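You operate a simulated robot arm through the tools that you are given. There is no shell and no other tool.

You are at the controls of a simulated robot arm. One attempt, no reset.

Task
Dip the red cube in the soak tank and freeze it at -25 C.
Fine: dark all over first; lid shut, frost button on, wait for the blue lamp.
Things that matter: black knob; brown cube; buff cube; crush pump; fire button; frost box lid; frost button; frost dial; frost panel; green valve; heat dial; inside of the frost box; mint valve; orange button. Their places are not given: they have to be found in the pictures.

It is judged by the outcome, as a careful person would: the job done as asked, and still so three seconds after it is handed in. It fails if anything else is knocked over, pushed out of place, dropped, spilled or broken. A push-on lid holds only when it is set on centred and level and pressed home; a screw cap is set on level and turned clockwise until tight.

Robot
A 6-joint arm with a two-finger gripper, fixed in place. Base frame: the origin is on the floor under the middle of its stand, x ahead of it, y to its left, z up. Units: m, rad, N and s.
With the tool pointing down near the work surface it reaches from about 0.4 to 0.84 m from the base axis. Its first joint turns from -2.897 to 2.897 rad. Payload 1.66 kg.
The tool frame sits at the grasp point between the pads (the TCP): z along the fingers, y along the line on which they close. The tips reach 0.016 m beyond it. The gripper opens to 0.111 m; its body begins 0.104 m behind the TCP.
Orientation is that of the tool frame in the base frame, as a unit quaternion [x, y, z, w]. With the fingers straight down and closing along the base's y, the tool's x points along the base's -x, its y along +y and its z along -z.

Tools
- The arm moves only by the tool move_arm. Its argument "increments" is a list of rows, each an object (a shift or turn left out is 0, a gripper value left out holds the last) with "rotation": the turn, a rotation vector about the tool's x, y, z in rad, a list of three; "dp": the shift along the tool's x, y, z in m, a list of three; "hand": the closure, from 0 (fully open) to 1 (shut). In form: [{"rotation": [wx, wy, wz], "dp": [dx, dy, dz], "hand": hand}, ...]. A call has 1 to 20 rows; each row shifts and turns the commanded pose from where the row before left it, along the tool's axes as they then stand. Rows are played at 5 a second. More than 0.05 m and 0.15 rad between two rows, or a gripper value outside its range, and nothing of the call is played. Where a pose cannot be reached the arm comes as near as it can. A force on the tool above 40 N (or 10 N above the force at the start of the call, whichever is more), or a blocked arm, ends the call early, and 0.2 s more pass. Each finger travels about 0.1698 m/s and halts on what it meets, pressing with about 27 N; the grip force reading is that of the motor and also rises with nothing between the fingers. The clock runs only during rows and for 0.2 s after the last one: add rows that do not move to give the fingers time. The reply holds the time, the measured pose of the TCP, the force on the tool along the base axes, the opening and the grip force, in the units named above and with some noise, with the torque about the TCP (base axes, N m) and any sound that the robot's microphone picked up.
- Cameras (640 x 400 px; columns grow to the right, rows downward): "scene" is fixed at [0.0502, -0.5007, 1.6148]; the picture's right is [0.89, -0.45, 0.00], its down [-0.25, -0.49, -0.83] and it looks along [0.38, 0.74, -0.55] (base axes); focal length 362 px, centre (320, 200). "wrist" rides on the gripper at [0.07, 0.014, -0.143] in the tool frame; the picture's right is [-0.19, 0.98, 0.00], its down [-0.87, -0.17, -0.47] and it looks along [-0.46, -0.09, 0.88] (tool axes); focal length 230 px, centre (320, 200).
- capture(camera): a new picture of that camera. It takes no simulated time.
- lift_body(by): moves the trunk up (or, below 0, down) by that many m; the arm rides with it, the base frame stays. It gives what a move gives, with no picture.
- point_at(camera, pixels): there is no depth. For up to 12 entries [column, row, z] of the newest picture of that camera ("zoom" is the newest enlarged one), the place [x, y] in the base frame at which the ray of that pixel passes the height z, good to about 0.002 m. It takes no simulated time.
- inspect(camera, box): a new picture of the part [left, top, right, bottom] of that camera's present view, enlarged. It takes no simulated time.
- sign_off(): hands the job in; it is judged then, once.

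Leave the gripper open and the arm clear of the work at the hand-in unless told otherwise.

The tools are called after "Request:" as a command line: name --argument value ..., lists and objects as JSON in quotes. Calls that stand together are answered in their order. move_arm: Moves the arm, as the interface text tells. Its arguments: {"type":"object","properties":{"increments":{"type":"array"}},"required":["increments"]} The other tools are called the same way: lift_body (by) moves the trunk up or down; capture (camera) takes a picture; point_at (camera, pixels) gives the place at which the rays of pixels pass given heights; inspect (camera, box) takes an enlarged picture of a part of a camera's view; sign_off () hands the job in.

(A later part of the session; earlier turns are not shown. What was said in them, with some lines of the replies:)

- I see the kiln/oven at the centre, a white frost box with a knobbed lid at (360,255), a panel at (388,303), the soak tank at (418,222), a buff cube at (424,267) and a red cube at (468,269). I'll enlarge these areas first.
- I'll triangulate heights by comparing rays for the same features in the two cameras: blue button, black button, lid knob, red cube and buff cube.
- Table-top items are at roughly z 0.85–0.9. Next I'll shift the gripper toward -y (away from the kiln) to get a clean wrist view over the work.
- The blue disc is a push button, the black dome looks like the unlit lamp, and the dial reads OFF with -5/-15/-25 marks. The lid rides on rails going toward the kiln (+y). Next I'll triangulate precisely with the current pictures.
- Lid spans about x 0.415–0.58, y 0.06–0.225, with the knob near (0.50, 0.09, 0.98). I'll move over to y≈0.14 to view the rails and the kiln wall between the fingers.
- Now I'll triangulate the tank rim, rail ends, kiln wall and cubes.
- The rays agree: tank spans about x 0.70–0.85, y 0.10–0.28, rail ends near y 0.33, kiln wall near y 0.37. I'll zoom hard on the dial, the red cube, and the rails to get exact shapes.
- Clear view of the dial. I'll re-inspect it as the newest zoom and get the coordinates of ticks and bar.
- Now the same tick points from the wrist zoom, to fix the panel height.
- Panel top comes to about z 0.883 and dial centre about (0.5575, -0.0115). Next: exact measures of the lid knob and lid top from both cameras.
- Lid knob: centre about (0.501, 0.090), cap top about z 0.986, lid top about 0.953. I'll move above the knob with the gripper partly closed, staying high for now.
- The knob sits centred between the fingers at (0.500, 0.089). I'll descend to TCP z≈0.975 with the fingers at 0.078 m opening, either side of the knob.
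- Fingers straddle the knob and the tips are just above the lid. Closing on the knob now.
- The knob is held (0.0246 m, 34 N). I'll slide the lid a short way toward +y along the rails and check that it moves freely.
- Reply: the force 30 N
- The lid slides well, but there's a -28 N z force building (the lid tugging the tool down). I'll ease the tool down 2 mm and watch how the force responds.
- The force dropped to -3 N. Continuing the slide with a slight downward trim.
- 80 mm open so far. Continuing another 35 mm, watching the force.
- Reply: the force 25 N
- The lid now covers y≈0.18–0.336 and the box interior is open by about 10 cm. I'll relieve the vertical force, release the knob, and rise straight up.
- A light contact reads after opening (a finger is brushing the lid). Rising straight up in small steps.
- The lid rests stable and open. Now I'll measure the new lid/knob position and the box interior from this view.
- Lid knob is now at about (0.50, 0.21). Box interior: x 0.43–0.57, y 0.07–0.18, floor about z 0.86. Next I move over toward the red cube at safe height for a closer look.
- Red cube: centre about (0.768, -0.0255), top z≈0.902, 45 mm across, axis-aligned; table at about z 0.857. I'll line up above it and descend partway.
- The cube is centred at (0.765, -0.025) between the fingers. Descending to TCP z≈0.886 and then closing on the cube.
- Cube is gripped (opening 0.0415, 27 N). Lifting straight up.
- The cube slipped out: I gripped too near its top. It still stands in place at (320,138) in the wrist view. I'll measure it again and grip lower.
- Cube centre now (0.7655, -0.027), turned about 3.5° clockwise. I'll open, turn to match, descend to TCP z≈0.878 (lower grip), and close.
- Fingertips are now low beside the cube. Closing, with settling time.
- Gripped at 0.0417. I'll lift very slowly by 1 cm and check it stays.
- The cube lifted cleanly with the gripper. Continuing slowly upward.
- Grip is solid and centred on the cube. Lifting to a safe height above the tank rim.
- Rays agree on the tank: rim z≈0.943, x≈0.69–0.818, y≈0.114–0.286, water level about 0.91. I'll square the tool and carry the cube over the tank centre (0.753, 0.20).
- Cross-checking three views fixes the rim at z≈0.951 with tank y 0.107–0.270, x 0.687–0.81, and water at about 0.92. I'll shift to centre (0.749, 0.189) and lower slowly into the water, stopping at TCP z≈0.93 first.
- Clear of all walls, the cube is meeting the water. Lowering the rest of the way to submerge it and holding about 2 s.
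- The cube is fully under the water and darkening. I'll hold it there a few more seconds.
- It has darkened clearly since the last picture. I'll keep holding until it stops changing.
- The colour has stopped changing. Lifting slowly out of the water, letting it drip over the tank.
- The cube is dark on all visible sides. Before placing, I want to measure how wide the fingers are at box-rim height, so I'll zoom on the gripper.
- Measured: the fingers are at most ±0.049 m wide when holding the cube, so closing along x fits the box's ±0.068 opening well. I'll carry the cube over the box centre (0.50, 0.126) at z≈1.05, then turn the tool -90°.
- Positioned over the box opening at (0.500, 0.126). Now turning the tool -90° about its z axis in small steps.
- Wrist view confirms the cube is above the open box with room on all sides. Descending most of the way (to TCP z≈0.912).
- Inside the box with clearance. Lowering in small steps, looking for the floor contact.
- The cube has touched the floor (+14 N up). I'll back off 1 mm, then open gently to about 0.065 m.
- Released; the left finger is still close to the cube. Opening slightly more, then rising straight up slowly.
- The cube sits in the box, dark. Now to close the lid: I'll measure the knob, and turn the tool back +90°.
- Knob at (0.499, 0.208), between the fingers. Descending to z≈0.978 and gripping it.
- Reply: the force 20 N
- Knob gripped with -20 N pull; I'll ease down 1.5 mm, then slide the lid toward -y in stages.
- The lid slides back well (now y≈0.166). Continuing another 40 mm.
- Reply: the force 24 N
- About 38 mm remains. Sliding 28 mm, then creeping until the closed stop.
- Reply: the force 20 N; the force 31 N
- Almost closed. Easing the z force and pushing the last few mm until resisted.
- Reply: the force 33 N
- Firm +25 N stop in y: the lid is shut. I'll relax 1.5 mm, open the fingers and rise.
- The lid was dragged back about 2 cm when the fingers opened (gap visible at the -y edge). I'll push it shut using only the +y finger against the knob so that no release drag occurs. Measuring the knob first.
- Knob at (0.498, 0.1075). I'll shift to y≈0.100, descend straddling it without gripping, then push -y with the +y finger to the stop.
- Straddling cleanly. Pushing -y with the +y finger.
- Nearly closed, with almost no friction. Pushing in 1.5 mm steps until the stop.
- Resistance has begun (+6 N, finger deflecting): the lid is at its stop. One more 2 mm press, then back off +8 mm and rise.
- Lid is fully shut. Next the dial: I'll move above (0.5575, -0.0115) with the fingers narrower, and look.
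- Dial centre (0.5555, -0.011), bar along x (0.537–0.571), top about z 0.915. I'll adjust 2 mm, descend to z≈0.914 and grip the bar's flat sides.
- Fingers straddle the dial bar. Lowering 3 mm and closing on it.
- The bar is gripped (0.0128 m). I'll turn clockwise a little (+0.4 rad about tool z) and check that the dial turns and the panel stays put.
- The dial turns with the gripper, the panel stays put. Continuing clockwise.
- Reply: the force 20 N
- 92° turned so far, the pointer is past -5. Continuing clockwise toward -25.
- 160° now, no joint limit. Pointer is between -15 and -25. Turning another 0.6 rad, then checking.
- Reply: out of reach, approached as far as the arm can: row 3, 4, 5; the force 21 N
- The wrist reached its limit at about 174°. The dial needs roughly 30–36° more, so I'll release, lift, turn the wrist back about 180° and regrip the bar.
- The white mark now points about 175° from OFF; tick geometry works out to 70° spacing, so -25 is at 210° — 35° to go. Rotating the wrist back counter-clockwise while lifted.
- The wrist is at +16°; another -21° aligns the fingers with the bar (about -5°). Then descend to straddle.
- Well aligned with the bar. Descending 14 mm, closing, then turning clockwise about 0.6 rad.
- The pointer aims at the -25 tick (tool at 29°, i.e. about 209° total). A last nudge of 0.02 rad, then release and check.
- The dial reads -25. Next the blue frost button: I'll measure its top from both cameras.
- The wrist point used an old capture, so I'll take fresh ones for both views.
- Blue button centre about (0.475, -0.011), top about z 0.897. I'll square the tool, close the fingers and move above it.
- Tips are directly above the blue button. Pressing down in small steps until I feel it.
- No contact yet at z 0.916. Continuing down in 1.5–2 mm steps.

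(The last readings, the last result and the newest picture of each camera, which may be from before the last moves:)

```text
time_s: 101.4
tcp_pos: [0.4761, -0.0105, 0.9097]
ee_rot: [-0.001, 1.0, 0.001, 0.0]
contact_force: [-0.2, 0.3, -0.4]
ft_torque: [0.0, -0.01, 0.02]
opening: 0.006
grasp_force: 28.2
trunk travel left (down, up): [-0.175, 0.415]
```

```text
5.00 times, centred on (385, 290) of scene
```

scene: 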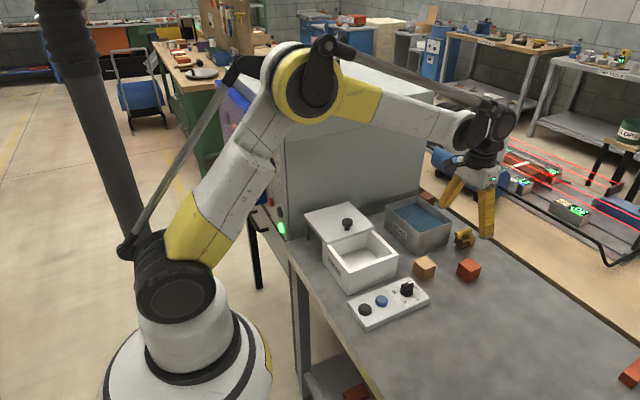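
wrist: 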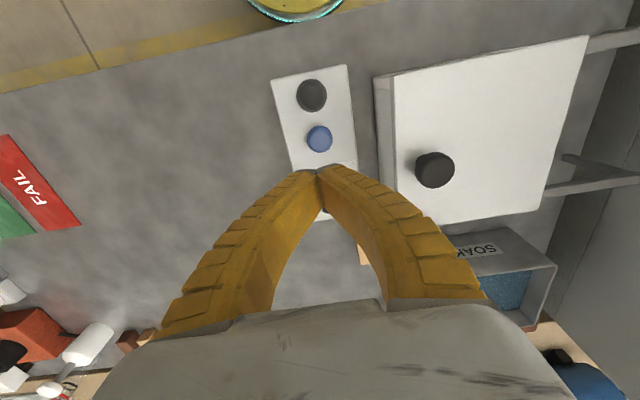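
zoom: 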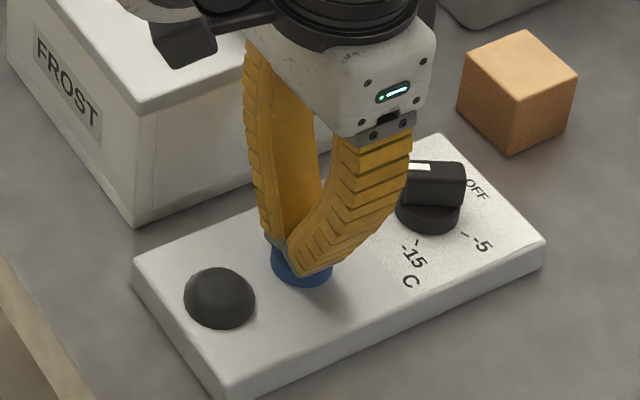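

The tips started to react (opening 0.006), so they're touching the button. Pressing further.

Request:
move_arm --increments '[{"dp": [0, 0, 0.0015]}, {"dp": [0, 0, 0.0015]}, {"dp": [0, 0, 0.0015]}, {"dp": [0, 0, 0]}]'

Request:
inspect --camera "scene" --box '[340, 250, 430, 330]'

```text
time_s: 102.4
tcp_pos: [0.4749, -0.0095, 0.9051]
ee_rot: [-0.001, 1.0, 0.002, 0.0]
contact_force: [-0.5, -0.1, 2.5]
ft_torque: [-0.03, 0.0, 0.02]
opening: 0.0061
grasp_force: 29.4
trunk travel left (down, up): [-0.175, 0.415]
heard: click
```

```text
5.00 times, centred on (385, 290) of scene
```

zoom: 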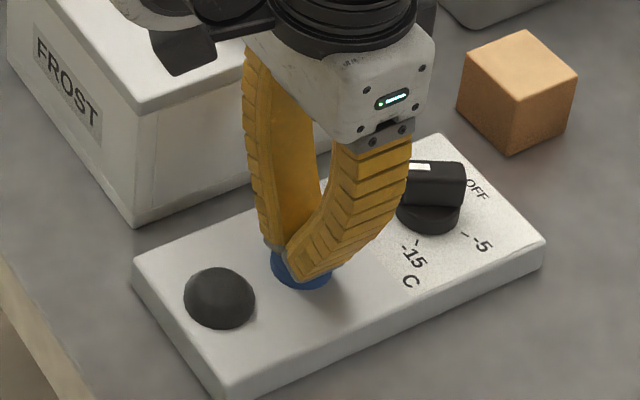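

A click was heard — the button pressed. Rising off it and watching the lamp.

Request:
move_arm --increments '[{"dp": [0, 0, -0.005]}, {"dp": [0, 0, -0.02]}, {"dp": [0, 0, -0.04]}, {"dp": [0, 0, -0.045]}, {"dp": [0, 0, 0]}]'

Request:
inspect --camera "scene" --box '[330, 230, 440, 330]'

```text
time_s: 103.6
tcp_pos: [0.4755, -0.0101, 1.0173]
ee_rot: [-0.001, 1.0, 0.002, 0.0]
contact_force: [-1.4, -0.2, -0.8]
ft_torque: [0.0, -0.01, 0.02]
opening: 0.0
grasp_force: 28.6
trunk travel left (down, up): [-0.175, 0.415]
```

```text
4.00 times, centred on (385, 280) of scene
```

zoom: 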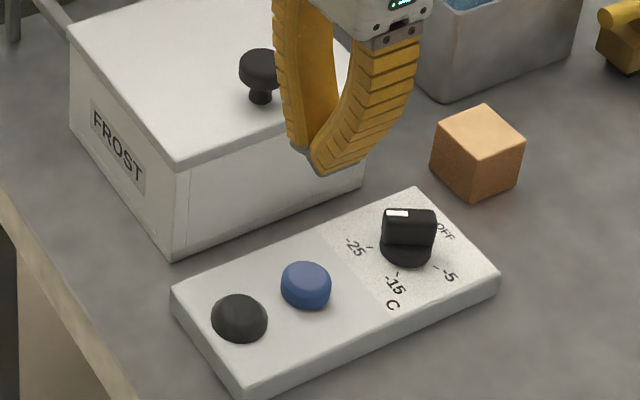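

The lamp is still dark; freezing takes time. I'll raise the arm clear, open the gripper, and wait.

Request:
move_arm --increments '[{"dp": [0, 0, -0.045]}, {"dp": [0, -0.02, -0.045]}, {"dp": [0, -0.03, -0.035]}, {"dp": [0, -0.04, 0], "hand": 0.0}, {"dp": [0, -0.04, 0]}, {"dp": [0, 0, 0]}, {"dp": [0, 0, 0]}, {"dp": [0, 0, 0]}, {"dp": [0, 0, 0]}, {"dp": [0, 0, 0]}, {"dp": [0, 0, 0]}, {"dp": [0, 0, 0]}, {"dp": [0, 0, 0]}, {"dp": [0, 0, 0]}, {"dp": [0, 0, 0]}, {"dp": [0, 0, 0]}, {"dp": [0, 0, 0]}, {"dp": [0, 0, 0]}, {"dp": [0, 0, 0]}, {"dp": [0, 0, 0]}]'

Request:
inspect --camera "scene" --box '[310, 200, 440, 330]'

Request:
capture --camera "wrist"

```text
time_s: 107.8
tcp_pos: [0.4755, -0.1413, 1.1422]
ee_rot: [0.0, 1.0, 0.002, 0.0]
contact_force: [-0.5, 0.0, 0.2]
ft_torque: [0.01, 0.03, 0.0]
opening: 0.1112
grasp_force: 0.1
trunk travel left (down, up): [-0.175, 0.415]
```

```text
3.08 times, centred on (375, 265) of scene
```

zoom: 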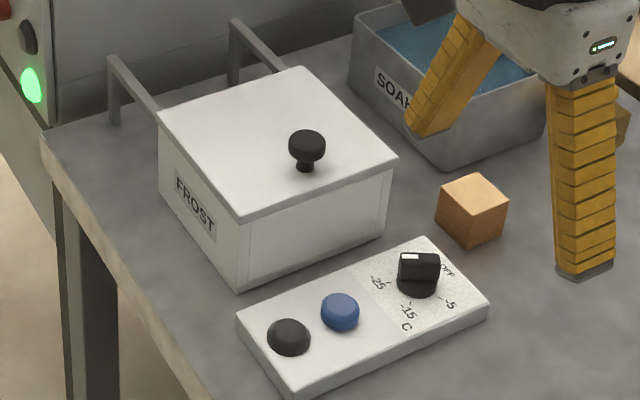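

```text
taken
```

wrist: 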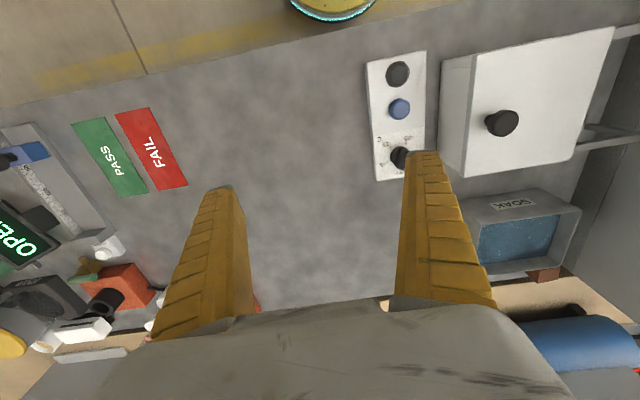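

No lamp yet. Waiting 4 s more per call, checking the lamp each time.

Request:
move_arm --increments '[{"dp": [0, 0, 0]}, {"dp": [0, 0, 0]}, {"dp": [0, 0, 0]}, {"dp": [0, 0, 0]}, {"dp": [0, 0, 0]}, {"dp": [0, 0, 0]}, {"dp": [0, 0, 0]}, {"dp": [0, 0, 0]}, {"dp": [0, 0, 0]}, {"dp": [0, 0, 0]}, {"dp": [0, 0, 0]}, {"dp": [0, 0, 0]}, {"dp": [0, 0, 0]}, {"dp": [0, 0, 0]}, {"dp": [0, 0, 0]}, {"dp": [0, 0, 0]}, {"dp": [0, 0, 0]}, {"dp": [0, 0, 0]}, {"dp": [0, 0, 0]}, {"dp": [0, 0, 0]}]'

Request:
inspect --camera "scene" --box '[340, 270, 440, 330]'

Request:
move_arm --increments '[{"dp": [0, 0, 0]}, {"dp": [0, 0, 0]}, {"dp": [0, 0, 0]}, {"dp": [0, 0, 0]}, {"dp": [0, 0, 0]}, {"dp": [0, 0, 0]}, {"dp": [0, 0, 0]}, {"dp": [0, 0, 0]}, {"dp": [0, 0, 0]}, {"dp": [0, 0, 0]}, {"dp": [0, 0, 0]}, {"dp": [0, 0, 0]}, {"dp": [0, 0, 0]}, {"dp": [0, 0, 0]}, {"dp": [0, 0, 0]}, {"dp": [0, 0, 0]}, {"dp": [0, 0, 0]}, {"dp": [0, 0, 0]}, {"dp": [0, 0, 0]}, {"dp": [0, 0, 0]}]'

Request:
inspect --camera "scene" --box '[340, 270, 440, 330]'

```text
time_s: 112.0
tcp_pos: [0.4751, -0.141, 1.1412]
ee_rot: [-0.001, 1.0, 0.002, 0.0]
contact_force: [-0.5, -0.8, 0.4]
ft_torque: [0.0, -0.02, 0.02]
opening: 0.1107
grasp_force: 0.2
trunk travel left (down, up): [-0.175, 0.415]
```

```text
6.40 times, centred on (390, 300) of scene
```

zoom: 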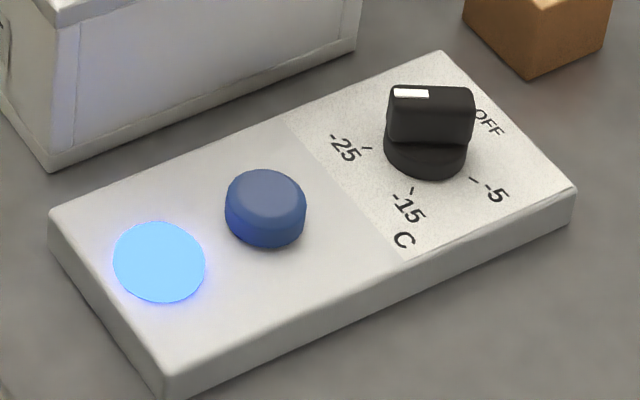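

```text
time_s: 116.2
tcp_pos: [0.4747, -0.1415, 1.1407]
ee_rot: [-0.001, 1.0, 0.002, 0.0]
contact_force: [1.0, 0.8, 0.1]
ft_torque: [0.01, 0.05, 0.0]
opening: 0.1109
grasp_force: 0.1
trunk travel left (down, up): [-0.175, 0.415]
```

```text
6.40 times, centred on (390, 300) of scene
```

zoom: 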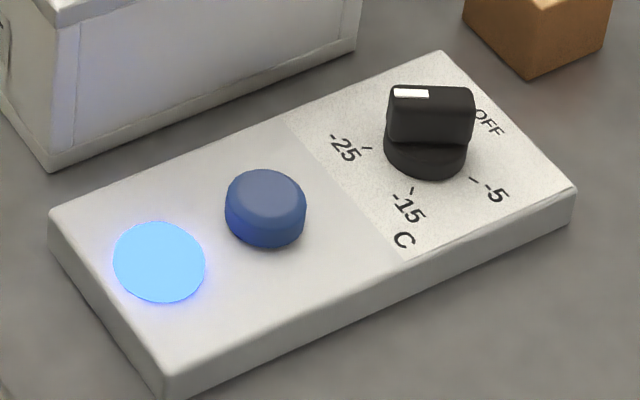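

The blue lamp is lit and steady. A final look over the whole scene before handing in.

Request:
capture --camera "scene"

Request:
inspect --camera "scene" --box '[280, 180, 500, 330]'

```text
taken
```

scene: 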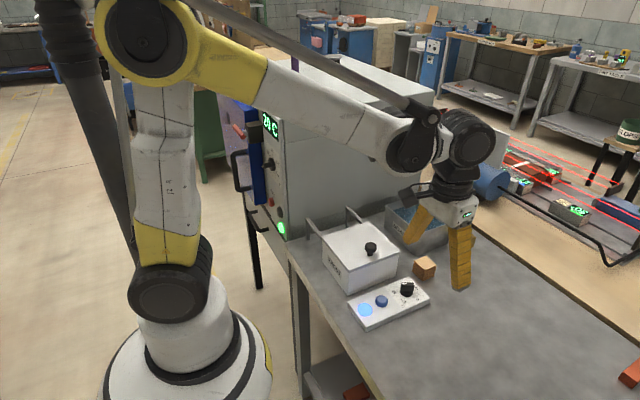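

```text
2.67 times, centred on (390, 255) of scene
```

zoom: 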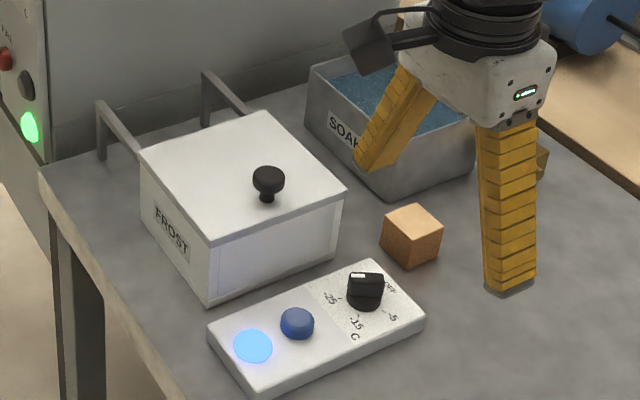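

Everything checks out in the last pictures: the lid is shut, the dial reads -25, and the blue lamp at (365,309) is lit. The buff cube, tank and valve are where they were. The arm is clear and the gripper is open, so I'm handing in.

Request:
sign_off

```text
The job is handed in.
```

The red cube has been soaked and frozen at -25 C, and the job is handed in. I haven't seen the judge's result.

- **Soak:** I held the cube fully under water until its colour stopped changing. Every side I could see was dark when it came out.
- **Freeze:** The cube is in the frost box with the lid shut and the dial at -25. I pressed the frost button once and heard it click. The blue lamp came on within about 10 seconds and was still lit in the last picture before hand-in.
- **Hand-in state:** The gripper is open and the arm is clear of the work. The buff cube, soak tank and valve looked undisturbed in the last pictures. The arm was partly blocking the tank and valve, and I didn't check the brown cube again at the end.

Two things went wrong and were put right:
- **Cube slipped:** On my first grip the cube slipped out while I was lifting. It stayed on the table, turned by about 3.5°, and I gripped it lower.
- **Lid slid back:** When I let go of the lid after closing it, it slid open about 2 cm, so I pushed it shut again.
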